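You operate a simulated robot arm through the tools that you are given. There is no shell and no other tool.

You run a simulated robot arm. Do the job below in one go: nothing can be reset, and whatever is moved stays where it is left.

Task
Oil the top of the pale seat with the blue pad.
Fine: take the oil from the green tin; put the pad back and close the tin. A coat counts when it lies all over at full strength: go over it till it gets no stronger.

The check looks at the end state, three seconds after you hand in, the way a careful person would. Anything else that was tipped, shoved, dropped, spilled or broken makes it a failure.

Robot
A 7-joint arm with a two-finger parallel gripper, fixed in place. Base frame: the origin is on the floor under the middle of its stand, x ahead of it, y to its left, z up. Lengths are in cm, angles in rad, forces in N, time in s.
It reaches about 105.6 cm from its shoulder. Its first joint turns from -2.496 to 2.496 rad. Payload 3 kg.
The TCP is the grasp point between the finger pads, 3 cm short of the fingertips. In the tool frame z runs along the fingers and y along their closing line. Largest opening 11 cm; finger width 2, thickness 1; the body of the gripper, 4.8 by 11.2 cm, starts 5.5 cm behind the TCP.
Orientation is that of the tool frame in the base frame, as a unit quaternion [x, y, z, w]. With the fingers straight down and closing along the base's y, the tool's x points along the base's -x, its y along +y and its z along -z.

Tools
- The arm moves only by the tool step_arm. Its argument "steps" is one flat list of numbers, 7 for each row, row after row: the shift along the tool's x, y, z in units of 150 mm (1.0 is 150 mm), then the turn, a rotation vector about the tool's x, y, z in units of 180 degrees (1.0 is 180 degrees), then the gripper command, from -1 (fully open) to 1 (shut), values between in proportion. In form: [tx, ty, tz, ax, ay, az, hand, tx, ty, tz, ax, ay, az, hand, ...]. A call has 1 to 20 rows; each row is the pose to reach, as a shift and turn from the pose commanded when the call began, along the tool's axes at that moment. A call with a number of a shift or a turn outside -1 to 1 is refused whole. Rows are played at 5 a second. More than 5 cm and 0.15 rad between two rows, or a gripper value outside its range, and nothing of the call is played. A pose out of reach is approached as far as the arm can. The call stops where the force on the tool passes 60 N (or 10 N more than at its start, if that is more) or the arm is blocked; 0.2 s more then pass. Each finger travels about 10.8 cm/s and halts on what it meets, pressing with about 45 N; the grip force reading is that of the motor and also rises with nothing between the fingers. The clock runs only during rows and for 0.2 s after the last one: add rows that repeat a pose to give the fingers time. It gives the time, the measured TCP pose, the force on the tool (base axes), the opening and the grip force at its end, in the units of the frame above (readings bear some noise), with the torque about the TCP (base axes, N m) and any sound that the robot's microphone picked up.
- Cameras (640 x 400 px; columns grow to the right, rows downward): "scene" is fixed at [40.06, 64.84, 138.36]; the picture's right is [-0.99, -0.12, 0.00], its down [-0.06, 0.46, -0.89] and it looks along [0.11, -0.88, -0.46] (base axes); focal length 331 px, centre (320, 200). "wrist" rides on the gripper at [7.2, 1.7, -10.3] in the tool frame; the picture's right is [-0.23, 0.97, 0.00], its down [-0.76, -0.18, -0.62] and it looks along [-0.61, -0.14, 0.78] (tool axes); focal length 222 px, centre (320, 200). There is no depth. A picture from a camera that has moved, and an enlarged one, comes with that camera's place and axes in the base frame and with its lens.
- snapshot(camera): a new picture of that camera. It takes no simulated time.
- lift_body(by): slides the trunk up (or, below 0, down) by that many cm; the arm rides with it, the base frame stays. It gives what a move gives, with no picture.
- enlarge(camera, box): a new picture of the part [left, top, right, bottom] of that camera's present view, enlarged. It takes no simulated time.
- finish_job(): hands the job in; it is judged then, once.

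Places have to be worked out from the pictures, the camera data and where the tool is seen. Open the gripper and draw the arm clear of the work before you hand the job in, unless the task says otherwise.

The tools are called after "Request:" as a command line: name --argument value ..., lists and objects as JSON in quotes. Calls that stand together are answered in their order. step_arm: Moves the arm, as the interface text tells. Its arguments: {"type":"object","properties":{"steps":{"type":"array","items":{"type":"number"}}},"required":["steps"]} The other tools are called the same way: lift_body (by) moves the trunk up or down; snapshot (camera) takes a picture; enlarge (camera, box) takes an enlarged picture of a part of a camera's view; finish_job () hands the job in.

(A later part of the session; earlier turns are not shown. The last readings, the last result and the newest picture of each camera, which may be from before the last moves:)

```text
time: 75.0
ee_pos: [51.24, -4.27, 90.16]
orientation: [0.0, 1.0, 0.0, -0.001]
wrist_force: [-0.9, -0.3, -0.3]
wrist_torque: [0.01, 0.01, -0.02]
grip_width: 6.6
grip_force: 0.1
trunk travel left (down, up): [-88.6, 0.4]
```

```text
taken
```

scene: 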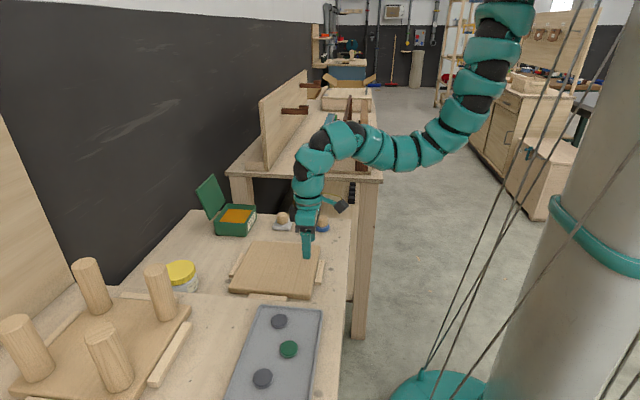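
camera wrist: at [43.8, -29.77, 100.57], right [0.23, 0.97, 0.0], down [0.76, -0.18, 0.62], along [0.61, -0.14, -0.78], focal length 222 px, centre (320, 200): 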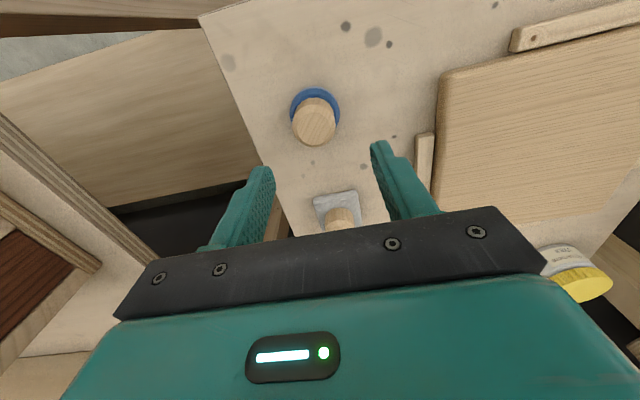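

The near edge of the seat is reachable with a vertical tool. I'll go back over the pad to grasp it straight down.

Request:
step_arm --steps '[0, -0.25, 0, 0, 0, 0, -0.2, 0, -0.5, 0, 0, 0, 0, -0.2, 0, -0.75, 0, 0, 0, 0, -0.2, 0, -1.0, 0, 0, 0, 0, -0.2]'

Request:
step_arm --steps '[0.01, -0.21, 0, 0, 0, 0, -0.2, 0.02, -0.42, 0, 0, 0, 0, -0.2, 0.03, -0.63, 0.05, 0, 0, 0, -0.2, 0.04, -0.842, 0.15, 0, 0, 0, -0.2, 0.04, -0.842, 0.25, 0, 0, 0, -0.2]'

Request:
snapshot --camera "wrist"

Request:
enlarge --camera "scene" --box '[285, 180, 365, 240]'

```text
time: 76.0
ee_pos: [51.27, -19.43, 90.29]
orientation: [0.001, 1.0, 0.0, 0.0]
wrist_force: [-0.6, 0.4, 0.3]
wrist_torque: [0.01, 0.0, 0.01]
grip_width: 6.61
grip_force: 0.1
trunk travel left (down, up): [-88.6, 0.4]
```

```text
time: 77.2
ee_pos: [50.71, -32.12, 86.39]
orientation: [0.0, 1.0, 0.001, 0.001]
wrist_force: [0.0, 0.8, 0.0]
wrist_torque: [-0.02, -0.02, -0.02]
grip_width: 6.58
grip_force: 0.0
trunk travel left (down, up): [-88.6, 0.4]
```

```text
taken
camera wrist: at [43.37, -30.33, 96.76], right [0.23, 0.97, 0.0], down [0.76, -0.18, 0.62], along [0.61, -0.14, -0.78], focal length 222 px, centre (320, 200)
```

wrist: 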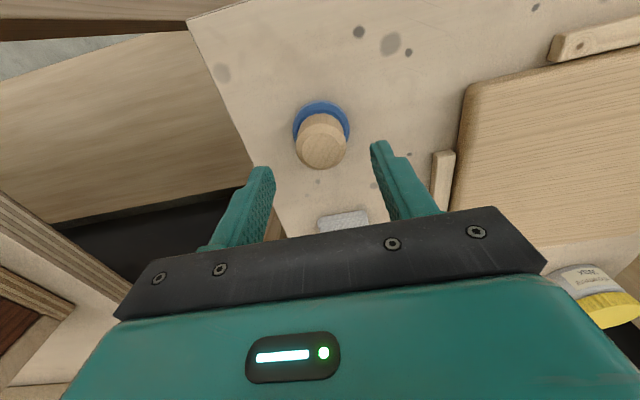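

```text
6.67 times, centred on (325, 210) of scene
camera zoom: at [40.06, 64.84, 138.36], right [-0.99, -0.12, 0.0], down [-0.06, 0.46, -0.89], along [0.11, -0.88, -0.46], focal length 2206 px, centre (287, 133)
```

zoom: 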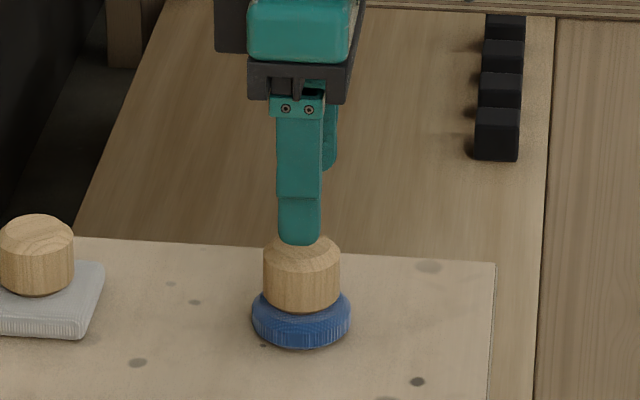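

The handle centre reads about (50.85, -31.85), top z about 81.1, with the bench at about 76.8. I'll descend around the handle with the fingertips at about z 79, then close partway.

Request:
step_arm --steps '[-0.009, 0.018, 0.1, 0, 0, 0, -0.2, -0.009, 0.018, 0.2, 0, 0, 0, -0.2, -0.009, 0.018, 0.293, 0, 0, 0, -0.2, -0.009, 0.018, 0.293, 0, 0, 0, 0.12, -0.009, 0.018, 0.293, 0, 0, 0, 0.12]'

Request:
enlarge --camera "wrist" --box '[220, 80, 420, 220]'

Request:
enlarge --camera "scene" --box '[285, 180, 365, 240]'

```text
time: 78.4
ee_pos: [50.63, -31.78, 81.98]
orientation: [-0.001, 1.0, 0.0, 0.0]
wrist_force: [0.0, -0.1, -0.3]
wrist_torque: [0.01, 0.03, -0.01]
grip_width: 4.83
grip_force: 0.1
trunk travel left (down, up): [-88.6, 0.4]
```

```text
2.86 times, centred on (320, 150) of wrist
camera zoom: at [43.4, -30.07, 92.44], right [0.23, 0.97, 0.0], down [0.76, -0.18, 0.62], along [0.61, -0.14, -0.78], focal length 635 px, centre (320, 343)
```

zoom: 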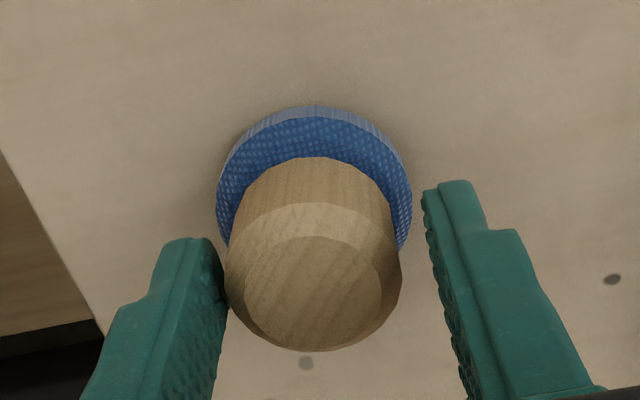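

```text
6.67 times, centred on (325, 210) of scene
camera zoom: at [40.06, 64.84, 138.36], right [-0.99, -0.12, 0.0], down [-0.06, 0.46, -0.89], along [0.11, -0.88, -0.46], focal length 2206 px, centre (287, 133)
```

zoom: 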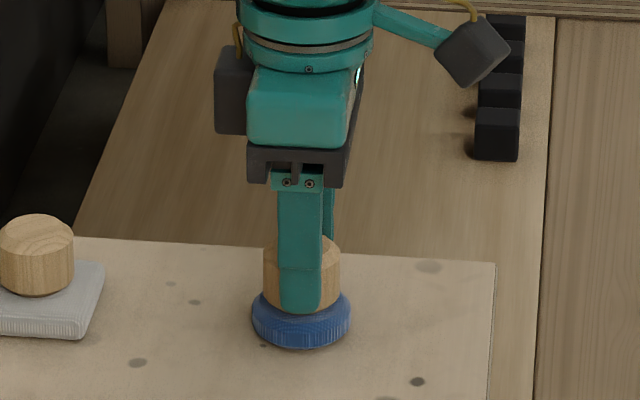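

The gripper is about 0.45 cm too far in +y. I'll shift it to centre on the handle, then close.

Request:
step_arm --steps '[-0.007, -0.015, 0, 0, 0, 0, 0.12, -0.013, -0.03, 0, 0, 0, 0, 0.12, -0.013, -0.03, 0, 0, 0, 0, 0.2, -0.013, -0.03, 0, 0, 0, 0, 0.2]'

Request:
enlarge --camera "wrist" --box '[220, 80, 420, 220]'

```text
time: 79.4
ee_pos: [50.84, -32.19, 82.05]
orientation: [0.0, 1.0, 0.001, 0.001]
wrist_force: [0.4, 0.1, -0.1]
wrist_torque: [0.0, 0.01, 0.02]
grip_width: 4.41
grip_force: 0.0
trunk travel left (down, up): [-88.6, 0.4]
```

```text
2.86 times, centred on (320, 150) of wrist
camera zoom: at [43.57, -30.52, 92.45], right [0.23, 0.97, 0.0], down [0.76, -0.18, 0.62], along [0.61, -0.14, -0.78], focal length 635 px, centre (320, 343)
```

zoom: 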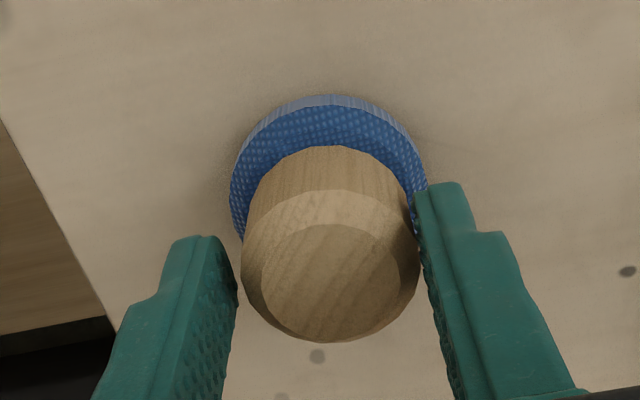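

Centred now. Closing on the handle.

Request:
step_arm --steps '[0, 0, 0, 0, 0, 0, 0.28, 0, 0, 0, 0, 0, 0, 0.45, 0, 0, 0, 0, 0, 0, 0.5, 0, 0, 0, 0, 0, 0, 0.5]'

```text
time: 80.4
ee_pos: [50.69, -32.21, 82.13]
orientation: [0.0, 1.0, -0.001, 0.0]
wrist_force: [-0.1, 0.5, -0.1]
wrist_torque: [0.05, -0.02, 0.05]
grip_width: 3.84
grip_force: 45.0
trunk travel left (down, up): [-88.6, 0.4]
```

Gripped at 3.84 cm with no side load; the pad's home is TCP (50.75, -32.2, 82.1). Now lift it.

Request:
step_arm --steps '[0, 0, -0.1, 0, 0, 0, 0.5, 0, 0, -0.25, 0, 0, 0, 0.5, 0, 0, -0.45, 0, 0, 0, 0.5, 0, 0, -0.65, 0, 0, 0, 0.5]'

Request:
snapshot --camera "wrist"

Request:
snapshot --camera "scene"

```text
time: 81.4
ee_pos: [50.83, -32.33, 91.84]
orientation: [0.001, 1.0, 0.001, 0.001]
wrist_force: [0.4, 0.8, -1.0]
wrist_torque: [-0.01, 0.02, 0.0]
grip_width: 3.84
grip_force: 45.1
trunk travel left (down, up): [-88.6, 0.4]
```

```text
taken
camera wrist: at [43.5, -30.62, 102.22], right [0.23, 0.97, 0.0], down [0.76, -0.18, 0.62], along [0.61, -0.14, -0.78], focal length 222 px, centre (320, 200)
```

wrist: 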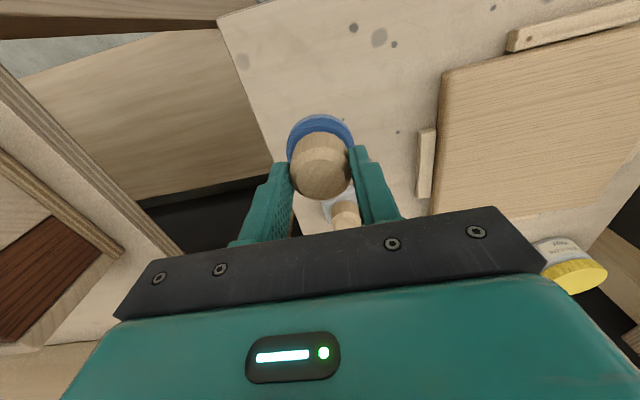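

```text
taken
```

scene: 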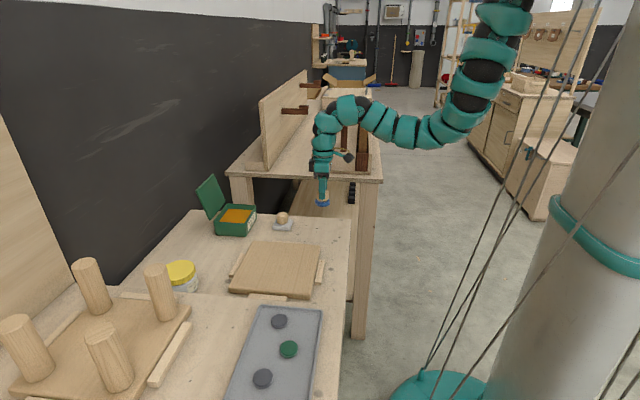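

The pad is held cleanly. I'll carry it high toward the tin, lowering the trunk in stages since the far reach needs it.

Request:
step_arm --steps '[-0.15, 0.03, -0.15, 0, 0, 0, 0.5, -0.3, 0.06, -0.3, 0, 0, 0, 0.5, -0.45, 0.09, -0.45, 0, 0, 0, 0.5, -0.6, 0.12, -0.6, 0, 0, 0, 0.5, -0.747, 0.153, -0.747, 0, 0, 0, 0.5]'

Request:
step_arm --steps '[-0.16, 0, -0.16, 0, 0, 0, 0.5, -0.32, 0, -0.32, 0, 0, 0, 0.5, -0.48, 0, -0.48, 0, 0, 0, 0.5, -0.64, 0, -0.64, 0, 0, 0, 0.5, -0.8, 0, -0.8, 0, 0, 0, 0.5]'

Request:
lift_body --by -18

```text
time: 82.6
ee_pos: [62.11, -29.79, 102.98]
orientation: [0.001, 1.0, 0.0, -0.001]
wrist_force: [-0.5, 0.0, -0.5]
wrist_torque: [0.01, 0.03, 0.02]
grip_width: 3.82
grip_force: 44.4
trunk travel left (down, up): [-88.6, 0.4]
```

```text
time: 83.8
ee_pos: [74.31, -29.81, 115.19]
orientation: [0.0, 1.0, 0.0, 0.0]
wrist_force: [-0.3, 0.2, -0.4]
wrist_torque: [0.02, 0.04, -0.02]
grip_width: 3.83
grip_force: 45.1
trunk travel left (down, up): [-88.6, 0.4]
```

```text
time: 85.8
ee_pos: [74.06, -29.96, 97.12]
orientation: [0.0, 1.0, 0.0, -0.001]
wrist_force: [0.0, 0.0, -0.7]
wrist_torque: [-0.03, -0.02, 0.0]
grip_width: 3.82
grip_force: 45.0
trunk travel left (down, up): [-70.6, 18.4]
```

Request:
step_arm --steps '[-0.09, 0, -0.217, 0, 0, 0, 0.5, -0.18, 0, -0.433, 0, 0, 0, 0.5, -0.27, 0, -0.65, 0, 0, 0, 0.5, -0.36, 0, -0.867, 0, 0, 0, 0.5]'

Request:
lift_body --by -15

Request:
snapshot --camera "wrist"

Request:
enlarge --camera "scene" --box '[180, 120, 320, 250]'

```text
time: 86.8
ee_pos: [79.45, -29.79, 110.17]
orientation: [-0.001, 1.0, 0.001, 0.0]
wrist_force: [0.2, 0.8, -1.0]
wrist_torque: [-0.04, -0.01, -0.02]
grip_width: 3.81
grip_force: 45.0
trunk travel left (down, up): [-70.6, 18.4]
```

```text
time: 88.5
ee_pos: [79.4, -29.81, 95.09]
orientation: [0.0, 1.0, 0.0, 0.0]
wrist_force: [-0.2, -0.4, -0.5]
wrist_torque: [0.01, -0.06, 0.01]
grip_width: 3.83
grip_force: 45.2
trunk travel left (down, up): [-55.6, 33.4]
```

```text
taken
camera wrist: at [72.14, -28.12, 105.4], right [0.23, 0.97, 0.0], down [0.76, -0.18, 0.62], along [0.61, -0.14, -0.78], focal length 222 px, centre (320, 200)
```

wrist: 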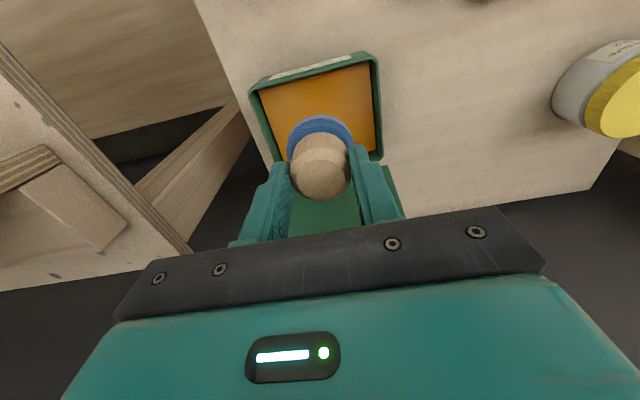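

```text
3.08 times, centred on (250, 185) of scene
camera zoom: at [40.06, 64.84, 138.36], right [-0.99, -0.12, 0.0], down [-0.06, 0.46, -0.89], along [0.11, -0.88, -0.46], focal length 1018 px, centre (535, 246)
```

zoom: 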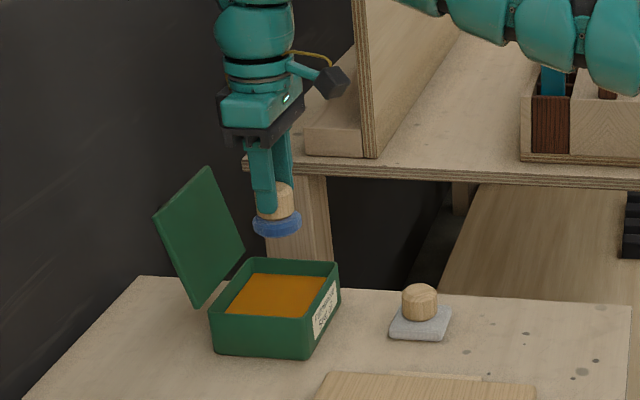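

The pad hangs right over the open tin. Lowering toward the oil, stopping just above it first.

Request:
step_arm --steps '[-0.02, 0, 0.125, 0, 0, 0, 0.5, -0.03, 0, 0.25, 0, 0, 0, 0.5, -0.04, 0, 0.375, 0, 0, 0, 0.5, -0.04, 0, 0.5, 0, 0, 0, 0.5]'

Request:
enlarge --camera "scene" --box '[195, 160, 275, 240]'

Request:
enlarge --camera "wrist" --box '[200, 20, 440, 220]'

```text
time: 89.5
ee_pos: [79.86, -29.83, 88.54]
orientation: [0.001, 1.0, -0.001, 0.0]
wrist_force: [0.1, -1.0, 0.6]
wrist_torque: [0.01, -0.01, 0.01]
grip_width: 3.83
grip_force: 45.1
out of reach, approached as far as the arm can: row 1, 4
trunk travel left (down, up): [-55.6, 33.4]
```

```text
5.00 times, centred on (235, 200) of scene
camera zoom: at [40.06, 64.84, 138.36], right [-0.99, -0.12, 0.0], down [-0.06, 0.46, -0.89], along [0.11, -0.88, -0.46], focal length 1654 px, centre (745, 200)
```

zoom: 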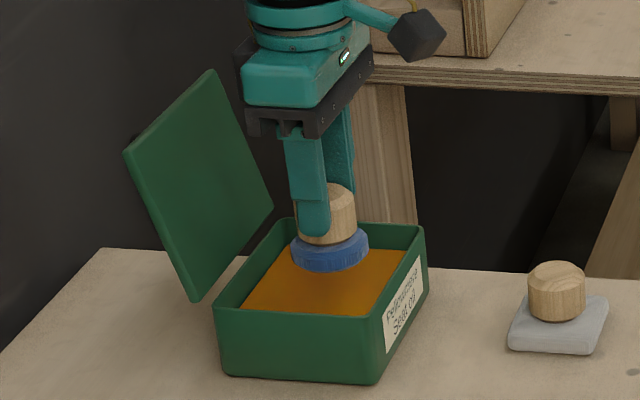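

```text
2.00 times, centred on (320, 120) of wrist
camera zoom: at [72.6, -28.07, 98.84], right [0.23, 0.97, 0.0], down [0.76, -0.18, 0.62], along [0.61, -0.14, -0.78], focal length 444 px, centre (320, 360)
```

zoom: 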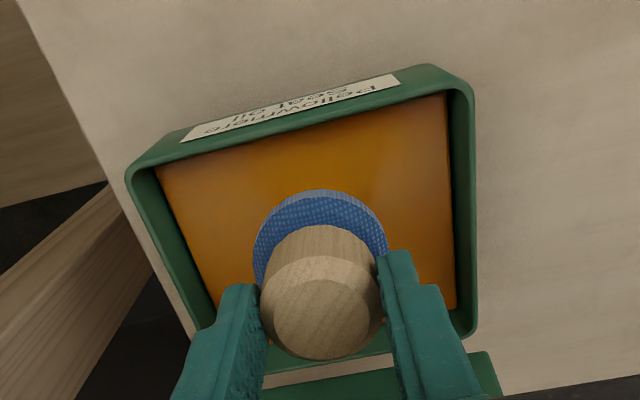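

The pad is just above the oil. I'll come 0.9 cm inward, where there is reach, and dip until the pad's underside is a few millimetres into the oil.

Request:
step_arm --steps '[0.03, 0, 0.02, 0, 0, 0, 0.5, 0.06, 0, 0.06, 0, 0, 0, 0.5, 0.06, 0, 0.11, 0, 0, 0, 0.5, 0.06, 0, 0.16, 0, 0, 0, 0.5, 0.06, 0, 0.196, 0, 0, 0, 0.5]'

Request:
enlarge --camera "scene" --box '[195, 160, 275, 240]'

Request:
enlarge --camera "wrist" --box '[200, 20, 440, 220]'

```text
time: 90.7
ee_pos: [79.0, -29.78, 85.79]
orientation: [0.0, 1.0, -0.002, 0.003]
wrist_force: [-0.9, -0.4, 18.1]
wrist_torque: [0.03, 0.29, 0.02]
grip_width: 3.81
grip_force: 44.9
trunk travel left (down, up): [-55.6, 33.4]
```

```text
5.00 times, centred on (235, 200) of scene
camera zoom: at [40.06, 64.84, 138.36], right [-0.99, -0.12, 0.0], down [-0.06, 0.46, -0.89], along [0.11, -0.88, -0.46], focal length 1654 px, centre (745, 200)
```

zoom: 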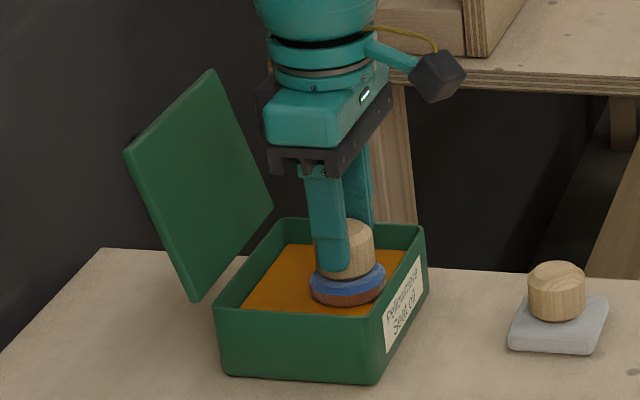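

```text
2.00 times, centred on (320, 120) of wrist
camera zoom: at [71.54, -28.07, 96.15], right [0.23, 0.97, 0.0], down [0.76, -0.18, 0.63], along [0.61, -0.14, -0.78], focal length 444 px, centre (320, 360)
```

zoom: 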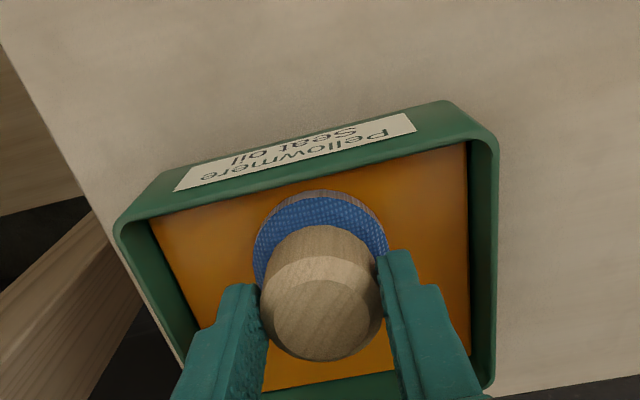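

Contact at 18 N: the pad's lower rim has turned oil-brown, so it is picking up oil. I'll hold there about a second, then lift and look.

Request:
step_arm --steps '[0, 0, 0, 0, 0, 0, 0.5, 0, 0, 0, 0, 0, 0, 0.5, 0, 0, 0, 0, 0, 0, 0.5, 0, 0, 0, 0, 0, 0, 0.5, 0, 0, 0, 0, 0, 0, 0.5]'

Request:
step_arm --steps '[0, 0, -0.05, 0, 0, 0, 0.5, 0, 0, -0.15, 0, 0, 0, 0.5, 0, 0, -0.3, 0, 0, 0, 0.5, 0, 0, -0.45, 0, 0, 0, 0.5, 0, 0, -0.6, 0, 0, 0, 0.5]'

Request:
enlarge --camera "scene" --box '[195, 150, 295, 250]'

```text
time: 91.9
ee_pos: [78.8, -29.83, 85.77]
orientation: [0.0, 1.0, -0.001, 0.001]
wrist_force: [9.3, -3.7, 27.8]
wrist_torque: [-0.14, -0.43, 0.03]
grip_width: 3.83
grip_force: 44.9
trunk travel left (down, up): [-55.6, 33.4]
```

```text
time: 93.1
ee_pos: [78.82, -29.83, 94.46]
orientation: [-0.001, 1.0, 0.0, 0.001]
wrist_force: [0.4, -0.1, -0.9]
wrist_torque: [-0.02, 0.0, 0.02]
grip_width: 3.82
grip_force: 44.6
trunk travel left (down, up): [-55.6, 33.4]
```

```text
4.00 times, centred on (245, 200) of scene
camera zoom: at [40.06, 64.84, 138.36], right [-0.99, -0.12, 0.0], down [-0.06, 0.46, -0.89], along [0.11, -0.88, -0.46], focal length 1323 px, centre (620, 200)
```

zoom: 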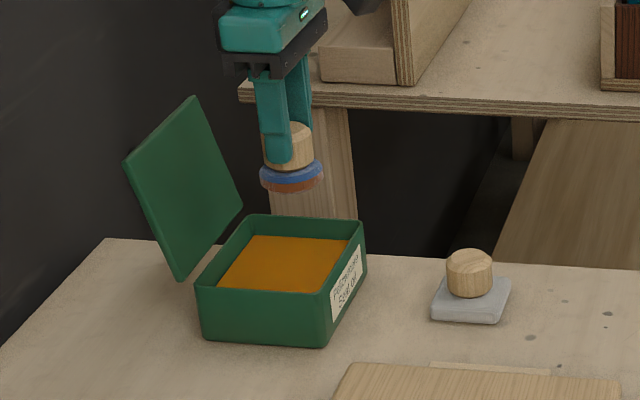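

The pad is loaded, with an orange-brown underside and no drips visible. I'll raise the trunk for reach over the seat and bring the pad above the seat's far corner.

Request:
lift_body --by 26

Request:
step_arm --steps '[0.05, 0.064, 0.18, 0, 0, 0, 0.5, 0.1, 0.128, 0.36, 0, 0, 0, 0.5, 0.15, 0.192, 0.54, 0, 0, 0, 0.5, 0.2, 0.256, 0.72, 0, 0, 0, 0.5, 0.253, 0.32, 0.9, 0, 0, 0, 0.5]'

Request:
step_arm --steps '[0.08, 0.12, 0.187, 0, 0, 0, 0.5, 0.16, 0.24, 0.373, 0, 0, 0, 0.5, 0.24, 0.36, 0.56, 0, 0, 0, 0.5, 0.32, 0.48, 0.747, 0, 0, 0, 0.5, 0.4, 0.6, 0.933, 0, 0, 0, 0.5]'

Request:
snapshot --camera "wrist"

Request:
snapshot --camera "scene"

```text
time: 95.8
ee_pos: [78.85, -29.82, 120.4]
orientation: [0.0, 1.0, 0.0, 0.0]
wrist_force: [0.3, -0.2, -1.1]
wrist_torque: [0.0, 0.03, -0.01]
grip_width: 3.81
grip_force: 45.1
trunk travel left (down, up): [-81.6, 7.4]
```

```text
time: 97.0
ee_pos: [74.98, -25.06, 106.97]
orientation: [-0.001, 1.0, -0.001, 0.0]
wrist_force: [-0.1, 0.2, -0.6]
wrist_torque: [-0.03, 0.0, 0.03]
grip_width: 3.81
grip_force: 45.0
trunk travel left (down, up): [-81.6, 7.4]
```

```text
time: 98.2
ee_pos: [69.2, -15.99, 92.98]
orientation: [0.001, 1.0, 0.0, 0.0]
wrist_force: [-0.1, 0.0, -1.9]
wrist_torque: [-0.01, -0.01, 0.02]
grip_width: 3.84
grip_force: 45.3
trunk travel left (down, up): [-81.6, 7.4]
```

```text
taken
camera wrist: at [61.89, -14.29, 103.34], right [0.23, 0.97, 0.0], down [0.76, -0.18, 0.62], along [0.61, -0.14, -0.78], focal length 222 px, centre (320, 200)
```

wrist: 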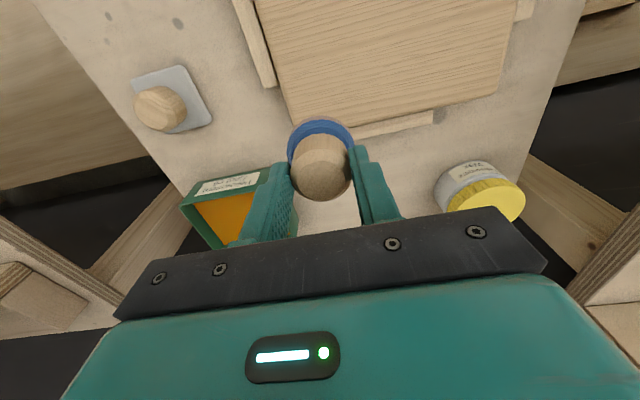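

```text
taken
```

scene: 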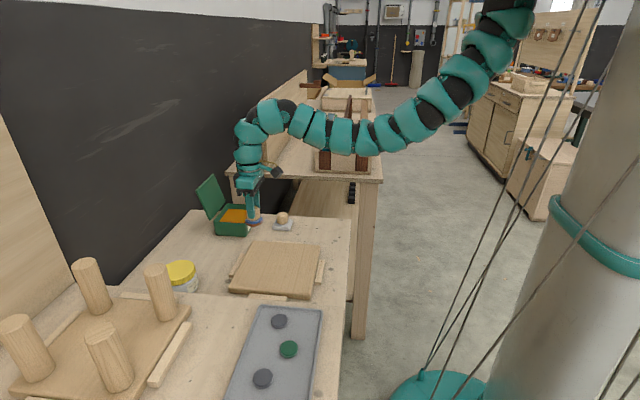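

I'll get an enlarged view of the seat to pin down its corners before touching it.

Request:
enlarge --camera "scene" --box '[220, 225, 340, 305]'

Request:
enlarge --camera "wrist" --box '[220, 0, 540, 160]'

```text
5.00 times, centred on (280, 265) of scene
camera zoom: at [40.06, 64.84, 138.36], right [-0.99, -0.12, 0.0], down [-0.06, 0.46, -0.89], along [0.11, -0.88, -0.46], focal length 1654 px, centre (520, -125)
```

zoom: 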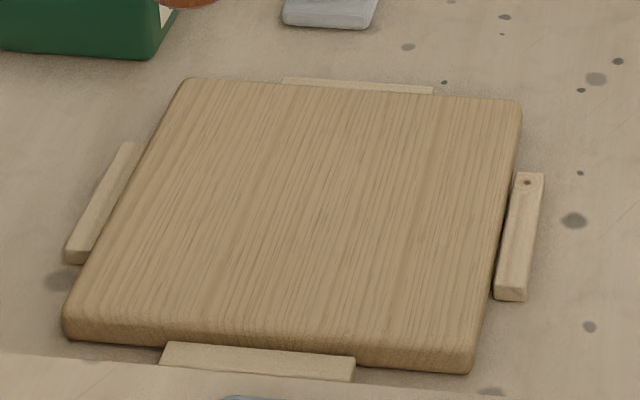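

```text
2.00 times, centred on (380, 80) of wrist
camera zoom: at [61.89, -14.29, 103.34], right [0.23, 0.97, 0.0], down [0.76, -0.18, 0.62], along [0.61, -0.14, -0.78], focal length 444 px, centre (200, 440)
```

zoom: 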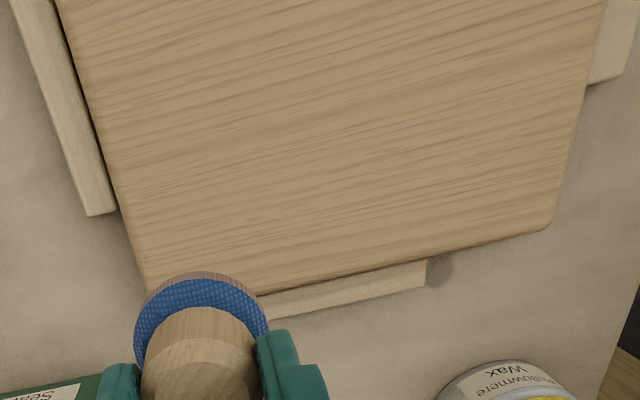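

The seat spans roughly x 50–71.2, y -19.4 to 2.3, with its top near z 78.3, so contact is expected at TCP z about 83.6. I'll come down over its interior and find contact gently.

Request:
step_arm --steps '[0.053, 0.033, 0.133, 0, 0, 0, 0.5, 0.107, 0.067, 0.267, 0, 0, 0, 0.5, 0.16, 0.1, 0.4, 0, 0, 0, 0.5, 0.213, 0.133, 0.533, 0, 0, 0, 0.5]'

Request:
step_arm --steps '[0, 0, 0.02, 0, 0, 0, 0.5, 0, 0, 0.04, 0, 0, 0, 0.5, 0, 0, 0.06, 0, 0, 0, 0.5, 0, 0, 0.073, 0, 0, 0, 0.5]'

Request:
enlarge --camera "scene" --box '[220, 205, 340, 305]'

```text
time: 99.2
ee_pos: [65.96, -14.1, 84.85]
orientation: [-0.001, 1.0, 0.0, 0.001]
wrist_force: [-0.4, -0.2, -0.9]
wrist_torque: [-0.02, 0.01, -0.02]
grip_width: 3.84
grip_force: 45.1
trunk travel left (down, up): [-81.6, 7.4]
```

```text
time: 100.2
ee_pos: [65.97, -14.05, 84.34]
orientation: [0.001, 1.0, -0.001, 0.005]
wrist_force: [1.6, -2.8, 45.0]
wrist_torque: [0.22, -0.06, -0.01]
grip_width: 3.86
grip_force: 45.1
trunk travel left (down, up): [-81.6, 7.4]
```

```text
4.00 times, centred on (280, 255) of scene
camera zoom: at [40.06, 64.84, 138.36], right [-0.99, -0.12, 0.0], down [-0.06, 0.46, -0.89], along [0.11, -0.88, -0.46], focal length 1323 px, centre (480, -20)
```

zoom: 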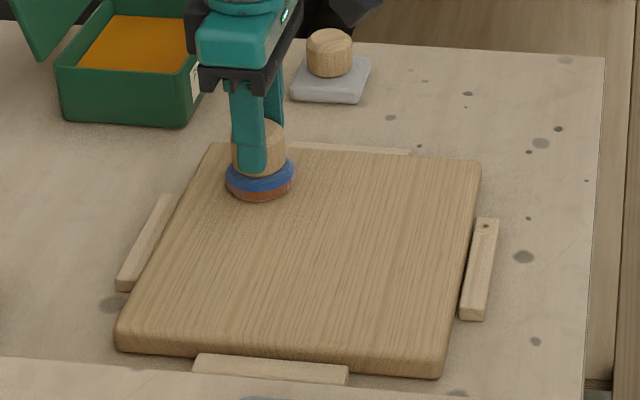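

Contact with 45 N, more than needed. I'll back off about 0.33 cm and read the force.

Request:
step_arm --steps '[0, 0, -0.012, 0, 0, 0, 0.5, 0, 0, -0.022, 0, 0, 0, 0.5, 0, 0, -0.022, 0, 0, 0, 0.5]'

```text
time: 101.0
ee_pos: [65.86, -13.99, 84.28]
orientation: [0.0, 1.0, 0.0, 0.001]
wrist_force: [9.5, -3.3, 23.4]
wrist_torque: [-0.27, -0.73, -0.01]
grip_width: 3.83
grip_force: 44.8
trunk travel left (down, up): [-81.6, 7.4]
```

23 N. I'll ease to about 13 N and wipe a short test stroke toward -x to see how the coat shows.

Request:
step_arm --steps '[0, 0, -0.011, 0, 0, 0, 0.5, 0.1, 0, -0.011, 0, 0, 0, 0.5, 0.2, 0, -0.011, 0, 0, 0, 0.5, 0.3, 0, -0.011, 0, 0, 0, 0.5, 0.4, 0, -0.011, 0, 0, 0, 0.5]'

Request:
enlarge --camera "scene" --box '[220, 205, 340, 305]'

Request:
snapshot --camera "wrist"

```text
time: 102.2
ee_pos: [59.9, -14.1, 84.26]
orientation: [0.001, 1.0, -0.001, -0.001]
wrist_force: [-0.4, 0.4, -0.3]
wrist_torque: [0.02, -0.02, 0.0]
grip_width: 3.8
grip_force: 45.2
trunk travel left (down, up): [-81.6, 7.4]
```

```text
4.00 times, centred on (280, 255) of scene
camera zoom: at [40.06, 64.84, 138.36], right [-0.99, -0.12, 0.0], down [-0.06, 0.46, -0.89], along [0.11, -0.88, -0.46], focal length 1323 px, centre (480, -20)
```

zoom: 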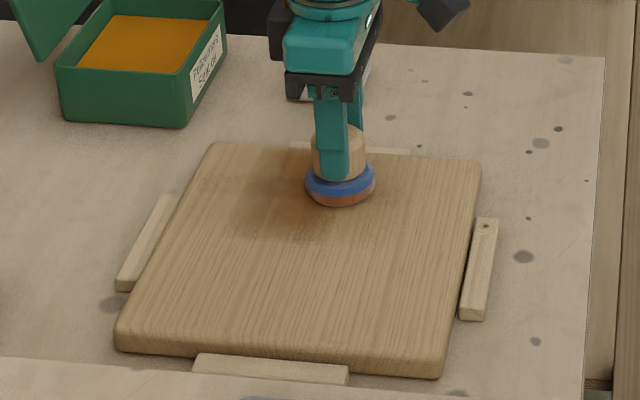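

```text
taken
camera wrist: at [52.56, -12.31, 94.71], right [0.23, 0.97, 0.0], down [0.76, -0.18, 0.62], along [0.61, -0.14, -0.78], focal length 222 px, centre (320, 200)
```

wrist: 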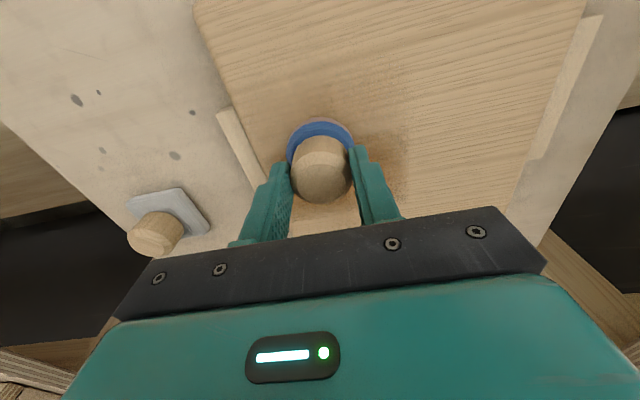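

The oil darkens the wood where wiped, but contact was lost by the end of that stroke. I'll press 0.25 cm lower and read the force here.

Request:
step_arm --steps '[0, 0, 0.009, 0, 0, 0, 0.5, 0, 0, 0.017, 0, 0, 0, 0.5, 0, 0, 0.017, 0, 0, 0, 0.5]'

```text
time: 103.0
ee_pos: [59.9, -14.03, 84.35]
orientation: [0.002, 1.0, 0.001, 0.002]
wrist_force: [-1.2, -2.2, 15.0]
wrist_torque: [-0.14, 0.15, 0.02]
grip_width: 3.82
grip_force: 45.1
trunk travel left (down, up): [-81.6, 7.4]
```

15 N, good. Now a serpentine: start with the far edge row (y about -18.4) in both directions, then step in.

Request:
step_arm --steps '[0, -0.147, 0, 0, 0, 0, 0.5, 0, -0.289, 0, 0, 0, 0, 0.5, -0.16, -0.289, 0, 0, 0, 0, 0.5, -0.32, -0.289, 0, 0, 0, 0, 0.5, -0.48, -0.289, 0, 0, 0, 0, 0.5, -0.64, -0.289, 0, 0, 0, 0, 0.5, -0.68, -0.289, 0, 0, 0, 0, 0.5, -0.52, -0.289, 0, 0, 0, 0, 0.5, -0.36, -0.289, 0, 0, 0, 0, 0.5, -0.2, -0.289, 0, 0, 0, 0, 0.5, -0.04, -0.289, 0, 0, 0, 0, 0.5, 0.12, -0.289, 0, 0, 0, 0, 0.5, 0.28, -0.289, 0, 0, 0, 0, 0.5, 0.44, -0.289, 0, 0, 0, 0, 0.5, 0.6, -0.289, 0, 0, 0, 0, 0.5, 0.6, -0.076, 0, 0, 0, 0, 0.5, 0.44, -0.076, 0, 0, 0, 0, 0.5, 0.28, -0.076, 0, 0, 0, 0, 0.5, 0.12, -0.076, 0, 0, 0, 0, 0.5, -0.04, -0.076, 0, 0, 0, 0, 0.5]'

Request:
enlarge --camera "scene" --box '[220, 205, 340, 305]'

```text
time: 107.2
ee_pos: [60.47, -15.06, 84.13]
orientation: [0.001, 1.0, 0.0, 0.0]
wrist_force: [2.3, 0.8, 6.1]
wrist_torque: [0.03, -0.1, -0.01]
grip_width: 3.8
grip_force: 44.3
trunk travel left (down, up): [-81.6, 7.4]
```

```text
4.00 times, centred on (280, 255) of scene
camera zoom: at [40.06, 64.84, 138.36], right [-0.99, -0.12, 0.0], down [-0.06, 0.46, -0.89], along [0.11, -0.88, -0.46], focal length 1323 px, centre (480, -20)
```

zoom: 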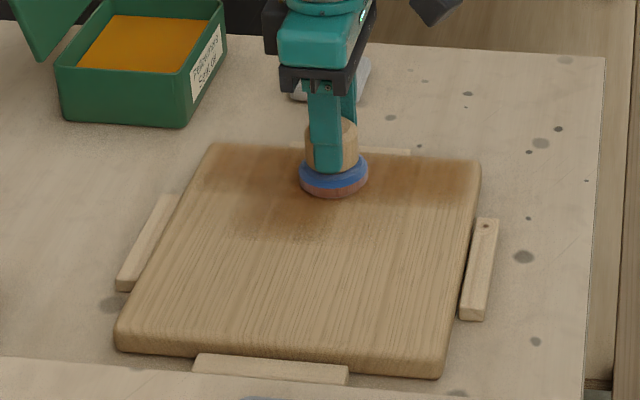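

The coat is visibly building across the far strip. Pressing slightly lower and continuing with the next rows.

Request:
step_arm --steps '[-0.16, 0, 0.007, 0, 0, 0, 0.5, -0.32, 0, 0.007, 0, 0, 0, 0.5, -0.48, 0, 0.007, 0, 0, 0, 0.5, -0.642, 0, 0.007, 0, 0, 0, 0.5, -0.642, 0.213, 0.007, 0, 0, 0, 0.5, -0.48, 0.213, 0.007, 0, 0, 0, 0.5, -0.32, 0.213, 0.007, 0, 0, 0, 0.5, -0.16, 0.213, 0.007, 0, 0, 0, 0.5, 0, 0.213, 0.007, 0, 0, 0, 0.5, 0.16, 0.213, 0.007, 0, 0, 0, 0.5, 0.32, 0.213, 0.007, 0, 0, 0, 0.5, 0.48, 0.213, 0.007, 0, 0, 0, 0.5, 0.638, 0.213, 0.007, 0, 0, 0, 0.5, 0.638, 0.427, 0.007, 0, 0, 0, 0.5, 0.48, 0.427, 0.007, 0, 0, 0, 0.5, 0.32, 0.427, 0.007, 0, 0, 0, 0.5, 0.16, 0.427, 0.007, 0, 0, 0, 0.5, 0, 0.427, 0.007, 0, 0, 0, 0.5, -0.16, 0.427, 0.007, 0, 0, 0, 0.5, -0.32, 0.427, 0.007, 0, 0, 0, 0.5]'

Request:
enlarge --camera "scene" --box '[220, 205, 340, 305]'

```text
time: 111.4
ee_pos: [65.31, -8.8, 84.08]
orientation: [0.0, 1.0, 0.0, 0.001]
wrist_force: [0.6, 0.4, 6.6]
wrist_torque: [0.0, -0.11, 0.02]
grip_width: 3.82
grip_force: 45.3
trunk travel left (down, up): [-81.6, 7.4]
```

```text
4.00 times, centred on (280, 255) of scene
camera zoom: at [40.06, 64.84, 138.36], right [-0.99, -0.12, 0.0], down [-0.06, 0.46, -0.89], along [0.11, -0.88, -0.46], focal length 1323 px, centre (480, -20)
```

zoom: 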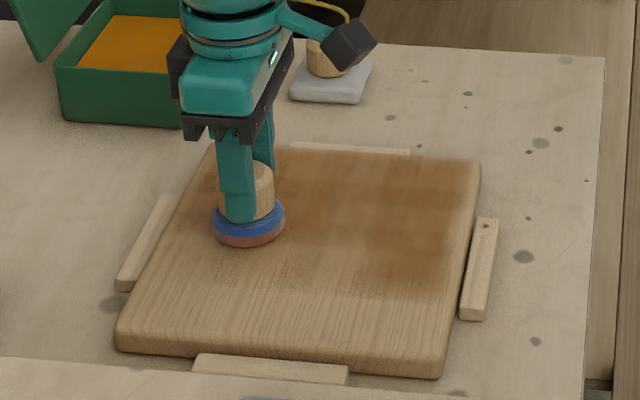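

Request:
enlarge --camera "scene" --box '[240, 225, 345, 290]'

```text
6.10 times, centred on (292, 258) of scene
camera zoom: at [40.06, 64.84, 138.36], right [-0.99, -0.12, 0.0], down [-0.06, 0.46, -0.89], along [0.11, -0.88, -0.46], focal length 2016 px, centre (488, -150)
```

zoom: 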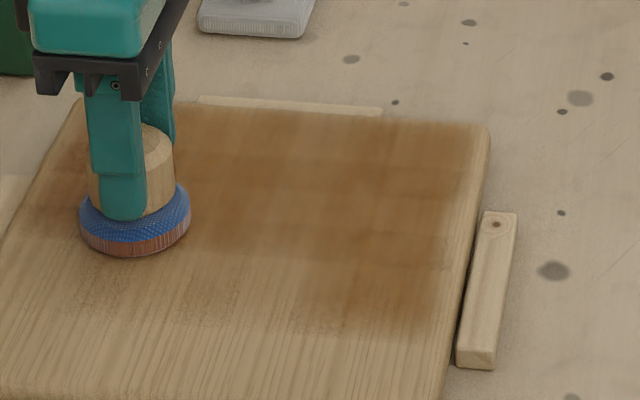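

The coat is streaky and fading at the end of the last row, so the pad is running low; the -x margin also needs the pad further over the edge. I'll go back for more oil.

Request:
step_arm --steps '[0, 0, -0.15, 0, 0, 0, 0.5, -0.065, -0.12, -0.3, 0, 0, 0, 0.5, -0.13, -0.24, -0.45, 0, 0, 0, 0.5, -0.195, -0.36, -0.6, 0, 0, 0, 0.5, -0.26, -0.48, -0.7, 0, 0, 0, 0.5]'

Request:
step_arm --steps '[-0.16, -0.187, -0.3, 0, 0, 0, 0.5, -0.32, -0.373, -0.6, 0, 0, 0, 0.5, -0.48, -0.56, -0.9, 0, 0, 0, 0.5, -0.64, -0.747, -1.0, 0, 0, 0, 0.5]'

Request:
step_arm --steps '[0, 0, -0.1, 0, 0, 0, 0.5, 0, 0, -0.2, 0, 0, 0, 0.5]'

Request:
lift_body --by -18

```text
time: 112.6
ee_pos: [69.29, -15.96, 94.49]
orientation: [0.001, 1.0, 0.0, -0.001]
wrist_force: [-0.3, -0.2, -0.4]
wrist_torque: [-0.02, -0.01, 0.02]
grip_width: 3.84
grip_force: 45.0
trunk travel left (down, up): [-81.6, 7.4]
```

```text
refused: row 1 steps farther than a row can; nothing moved
```

```text
time: 113.2
ee_pos: [69.22, -15.95, 97.56]
orientation: [0.001, 1.0, 0.0, 0.0]
wrist_force: [1.0, 0.2, -0.3]
wrist_torque: [0.0, -0.03, 0.02]
grip_width: 3.83
grip_force: 45.3
trunk travel left (down, up): [-81.6, 7.4]
```

```text
time: 114.7
ee_pos: [69.52, -15.91, 83.84]
orientation: [0.0, 1.0, 0.0, 0.008]
wrist_force: [-11.2, -0.6, 28.9]
wrist_torque: [-0.09, 0.56, 0.03]
grip_width: 3.79
grip_force: 45.2
trunk travel left (down, up): [-67.2, 21.8]
stopped: the force on the tool passed its limit at 67 N (the readings are from after the stop); the commanded pose is now the measured one
```

A step in that batch was refused, and the trunk then lowered the pad onto the seat until the force stop. I should have checked before chaining. I'll lift off now and look for any damage.

Request:
step_arm --steps '[0, 0, -0.1, 0, 0, 0, 0.5, 0, 0, -0.3, 0, 0, 0, 0.5, 0, 0, -0.55, 0, 0, 0, 0.5, 0, 0, -0.8, 0, 0, 0, 0.5]'

Request:
enlarge --camera "scene" --box '[220, 205, 340, 305]'

Request:
enlarge --camera "wrist" --box '[200, 20, 540, 220]'

```text
time: 115.7
ee_pos: [70.09, -15.91, 92.46]
orientation: [-0.001, 1.0, 0.0, 0.004]
wrist_force: [0.1, -0.5, -0.7]
wrist_torque: [0.01, -0.03, -0.01]
grip_width: 3.83
grip_force: 45.1
out of reach, approached as far as the arm can: row 3, 4
trunk travel left (down, up): [-67.2, 21.8]
```

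```text
4.00 times, centred on (280, 255) of scene
camera zoom: at [40.06, 64.84, 138.36], right [-0.99, -0.12, 0.0], down [-0.06, 0.46, -0.89], along [0.11, -0.88, -0.46], focal length 1323 px, centre (480, -20)
```

zoom: 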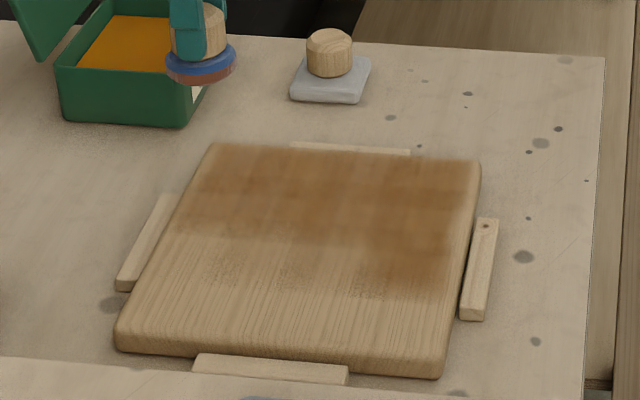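

```text
1.88 times, centred on (370, 120) of wrist
camera zoom: at [62.84, -14.2, 102.78], right [0.23, 0.97, 0.0], down [0.76, -0.18, 0.63], along [0.61, -0.14, -0.78], focal length 418 px, centre (226, 351)
```

zoom: 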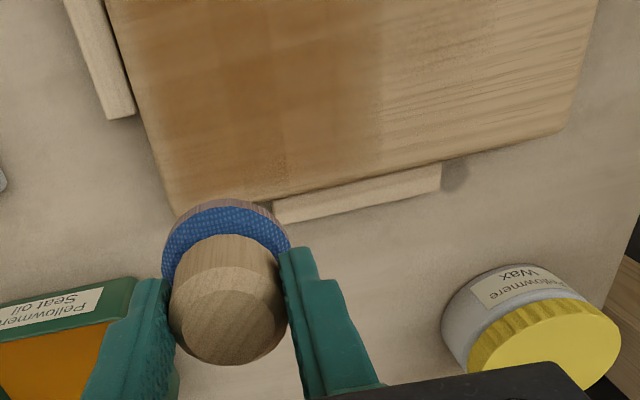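

The seat, battens and pad look undisturbed. The trunk is now at a good height for the tin, so I'll move over it.

Request:
step_arm --steps '[-0.1, -0.15, -0.08, 0, 0, 0, 0.5, -0.23, -0.3, -0.16, 0, 0, 0, 0.5, -0.35, -0.45, -0.23, 0, 0, 0, 0.5, -0.47, -0.6, -0.23, 0, 0, 0, 0.5, -0.58, -0.753, -0.23, 0, 0, 0, 0.5]'

```text
time: 116.8
ee_pos: [78.88, -27.16, 95.94]
orientation: [-0.001, 1.0, 0.0, 0.004]
wrist_force: [0.1, -0.1, -0.5]
wrist_torque: [0.0, 0.02, 0.01]
grip_width: 3.8
grip_force: 44.8
trunk travel left (down, up): [-67.2, 21.8]
```

Request:
lift_body --by -4

Request:
enlarge --camera "wrist" --box '[200, 20, 440, 220]'

```text
time: 117.7
ee_pos: [78.82, -27.09, 92.05]
orientation: [0.0, 1.0, 0.001, 0.005]
wrist_force: [-0.1, 0.4, -0.3]
wrist_torque: [0.04, 0.02, 0.05]
grip_width: 3.85
grip_force: 45.7
trunk travel left (down, up): [-63.2, 25.8]
```

```text
2.00 times, centred on (320, 120) of wrist
camera zoom: at [71.41, -25.42, 102.29], right [0.23, 0.97, 0.0], down [0.76, -0.18, 0.63], along [0.61, -0.14, -0.78], focal length 444 px, centre (320, 360)
```

zoom: 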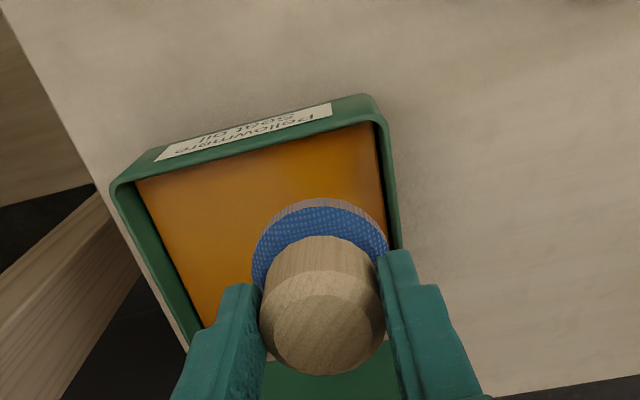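

The pad is a little close to the tin's +y wall. I'll shift 1 cm toward -y and lower into the oil, correcting the slight tilt.

Request:
step_arm --steps '[0.02, -0.067, 0.05, 0, 0.0025, 0, 0.5, 0.02, -0.067, 0.15, 0, 0.0025, 0, 0.5, 0.02, -0.067, 0.25, 0, 0.0025, 0, 0.5, 0.02, -0.067, 0.35, 0, 0.0025, 0, 0.5, 0.02, -0.067, 0.41, 0, 0.0025, 0, 0.5, 0.02, -0.067, 0.41, 0, 0.0025, 0, 0.5, 0.02, -0.067, 0.41, 0, 0.0025, 0, 0.5, 0.02, -0.067, 0.41, 0, 0.0025, 0, 0.5]'

Request:
enlarge --camera "scene" --box '[195, 160, 275, 240]'

```text
time: 119.5
ee_pos: [78.62, -28.08, 85.83]
orientation: [0.0, 1.0, 0.0, 0.001]
wrist_force: [-0.5, 0.3, -0.6]
wrist_torque: [0.04, -0.03, -0.02]
grip_width: 3.83
grip_force: 45.3
trunk travel left (down, up): [-63.2, 25.8]
```

```text
5.00 times, centred on (235, 200) of scene
camera zoom: at [40.06, 64.84, 138.36], right [-0.99, -0.12, 0.0], down [-0.06, 0.46, -0.89], along [0.11, -0.88, -0.46], focal length 1654 px, centre (745, 200)
```

zoom: 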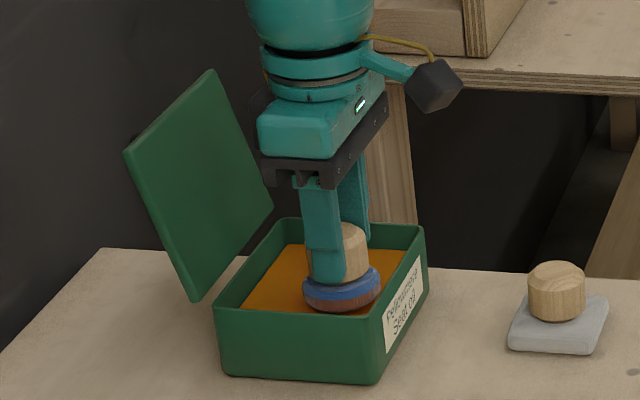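

No contact yet at this height; the earlier press pushed the pad up a few millimetres in the fingers. Lowering further in small steps.

Request:
step_arm --steps '[0, 0, 0.012, 0, 0, 0, 0.5, 0, 0, 0.024, 0, 0, 0, 0.5, 0, 0, 0.024, 0, 0, 0, 0.5]'

```text
time: 120.3
ee_pos: [78.65, -28.09, 85.4]
orientation: [0.0, 1.0, -0.001, 0.0]
wrist_force: [-0.1, 0.6, -0.1]
wrist_torque: [0.0, -0.01, -0.02]
grip_width: 3.8
grip_force: 45.1
trunk travel left (down, up): [-63.2, 25.8]
```

Request:
step_arm --steps '[0, 0, 0.012, 0, 0, 0, 0.5, 0, 0, 0.024, 0, 0, 0, 0.5, 0, 0, 0.024, 0, 0, 0, 0.5]'

Request:
enlarge --camera "scene" --box '[210, 180, 270, 240]'

```text
time: 121.1
ee_pos: [78.55, -28.09, 85.22]
orientation: [-0.001, 1.0, 0.0, 0.003]
wrist_force: [0.6, -0.6, 7.2]
wrist_torque: [0.06, -0.31, 0.02]
grip_width: 3.81
grip_force: 45.5
trunk travel left (down, up): [-63.2, 25.8]
```

```text
6.67 times, centred on (240, 210) of scene
camera zoom: at [40.06, 64.84, 138.36], right [-0.99, -0.12, 0.0], down [-0.06, 0.46, -0.89], along [0.11, -0.88, -0.46], focal length 2206 px, centre (853, 133)
```

zoom: 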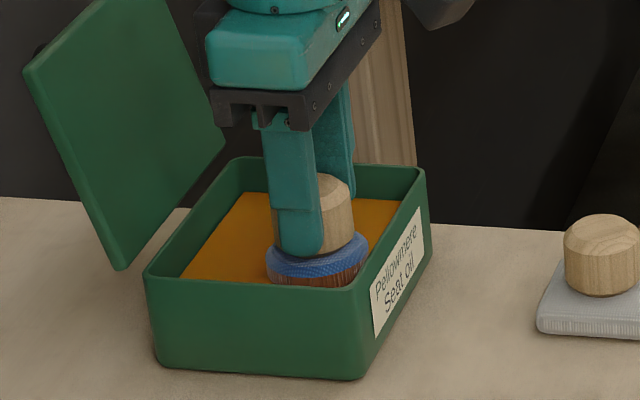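

Contact at 7 N now: the pad sits about 0.75 cm higher in the fingers, resting against the pad's rim. I'll press slightly more and hold to load oil.

Request:
step_arm --steps '[0, 0, 0.012, 0, 0, 0, 0.5, 0, 0, 0.012, 0, 0, 0, 0.5, 0, 0, 0.012, 0, 0, 0, 0.5, 0, 0, 0.012, 0, 0, 0, 0.5, 0, 0, 0.012, 0, 0, 0, 0.5, 0, 0, 0.012, 0, 0, 0, 0.5, 0, 0, 0.012, 0, 0, 0, 0.5, 0, 0, 0.012, 0, 0, 0, 0.5]'

```text
time: 122.9
ee_pos: [78.45, -28.07, 85.12]
orientation: [0.0, 1.0, 0.0, 0.003]
wrist_force: [6.8, -2.8, 24.2]
wrist_torque: [-0.15, -0.51, 0.0]
grip_width: 3.8
grip_force: 44.9
trunk travel left (down, up): [-63.2, 25.8]
```

Loaded. Lifting out of the tin, then raising the trunk.

Request:
step_arm --steps '[0, 0, -0.05, 0, 0, 0, 0.5, 0, 0, -0.15, 0, 0, 0, 0.5, 0, 0, -0.3, 0, 0, 0, 0.5, 0, 0, -0.48, 0, 0, 0, 0.5, 0, 0, -0.66, 0, 0, 0, 0.5]'

```text
time: 124.1
ee_pos: [78.53, -28.0, 94.59]
orientation: [0.0, 1.0, 0.0, 0.0]
wrist_force: [0.4, 0.2, -0.3]
wrist_torque: [0.0, 0.0, 0.01]
grip_width: 3.8
grip_force: 44.8
trunk travel left (down, up): [-63.2, 25.8]
```

Request:
lift_body --by 18

Request:
enlarge --camera "scene" --box '[195, 110, 295, 240]'

```text
time: 126.1
ee_pos: [78.64, -28.13, 112.71]
orientation: [0.0, 1.0, -0.001, 0.001]
wrist_force: [0.8, -0.5, 0.0]
wrist_torque: [0.03, 0.04, -0.01]
grip_width: 3.82
grip_force: 44.6
trunk travel left (down, up): [-81.2, 7.8]
```

```text
3.08 times, centred on (245, 175) of scene
camera zoom: at [40.06, 64.84, 138.36], right [-0.99, -0.12, 0.0], down [-0.06, 0.46, -0.89], along [0.11, -0.88, -0.46], focal length 1018 px, centre (551, 277)
```

zoom: 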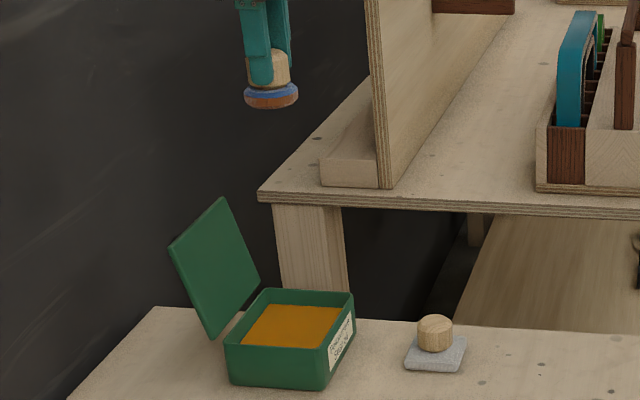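

Pad freshly loaded and no drips on the bench. Moving to the seat.

Request:
step_arm --steps '[0.093, 0.135, 0.178, 0, 0, 0, 0.5, 0.187, 0.27, 0.357, 0, 0, 0, 0.5, 0.28, 0.405, 0.535, 0, 0, 0, 0.5, 0.373, 0.54, 0.713, 0, 0, 0, 0.5]'

Request:
step_arm --steps '[0.107, 0.147, 0.16, 0, 0, 0, 0.5, 0.213, 0.293, 0.32, 0, 0, 0, 0.5, 0.32, 0.44, 0.48, 0, 0, 0, 0.5, 0.427, 0.587, 0.64, 0, 0, 0, 0.5, 0.533, 0.733, 0.8, 0, 0, 0, 0.5]'

```text
time: 127.1
ee_pos: [73.06, -20.0, 102.0]
orientation: [0.0, 1.0, -0.001, 0.001]
wrist_force: [0.3, 0.0, -0.2]
wrist_torque: [0.0, 0.0, -0.01]
grip_width: 3.83
grip_force: 44.8
trunk travel left (down, up): [-81.2, 7.8]
```

```text
time: 128.3
ee_pos: [65.02, -8.92, 89.89]
orientation: [0.001, 1.0, 0.0, 0.001]
wrist_force: [-0.6, 0.7, -1.4]
wrist_torque: [0.04, 0.03, -0.02]
grip_width: 3.85
grip_force: 45.1
trunk travel left (down, up): [-81.2, 7.8]
```

Request:
step_arm --steps '[0, 0, 0.15, 0, 0, 0, 0.5, 0, 0, 0.3, 0, 0, 0, 0.5, 0, 0, 0.37, 0, 0, 0, 0.5, 0, 0, 0.41, 0, 0, 0, 0.5, 0, 0, 0.42, 0, 0, 0, 0.5]'

```text
time: 129.5
ee_pos: [65.11, -8.99, 83.87]
orientation: [0.0, 1.0, 0.0, 0.004]
wrist_force: [0.7, -3.1, 21.2]
wrist_torque: [-0.14, 0.0, -0.01]
grip_width: 3.79
grip_force: 44.7
trunk travel left (down, up): [-81.2, 7.8]
```

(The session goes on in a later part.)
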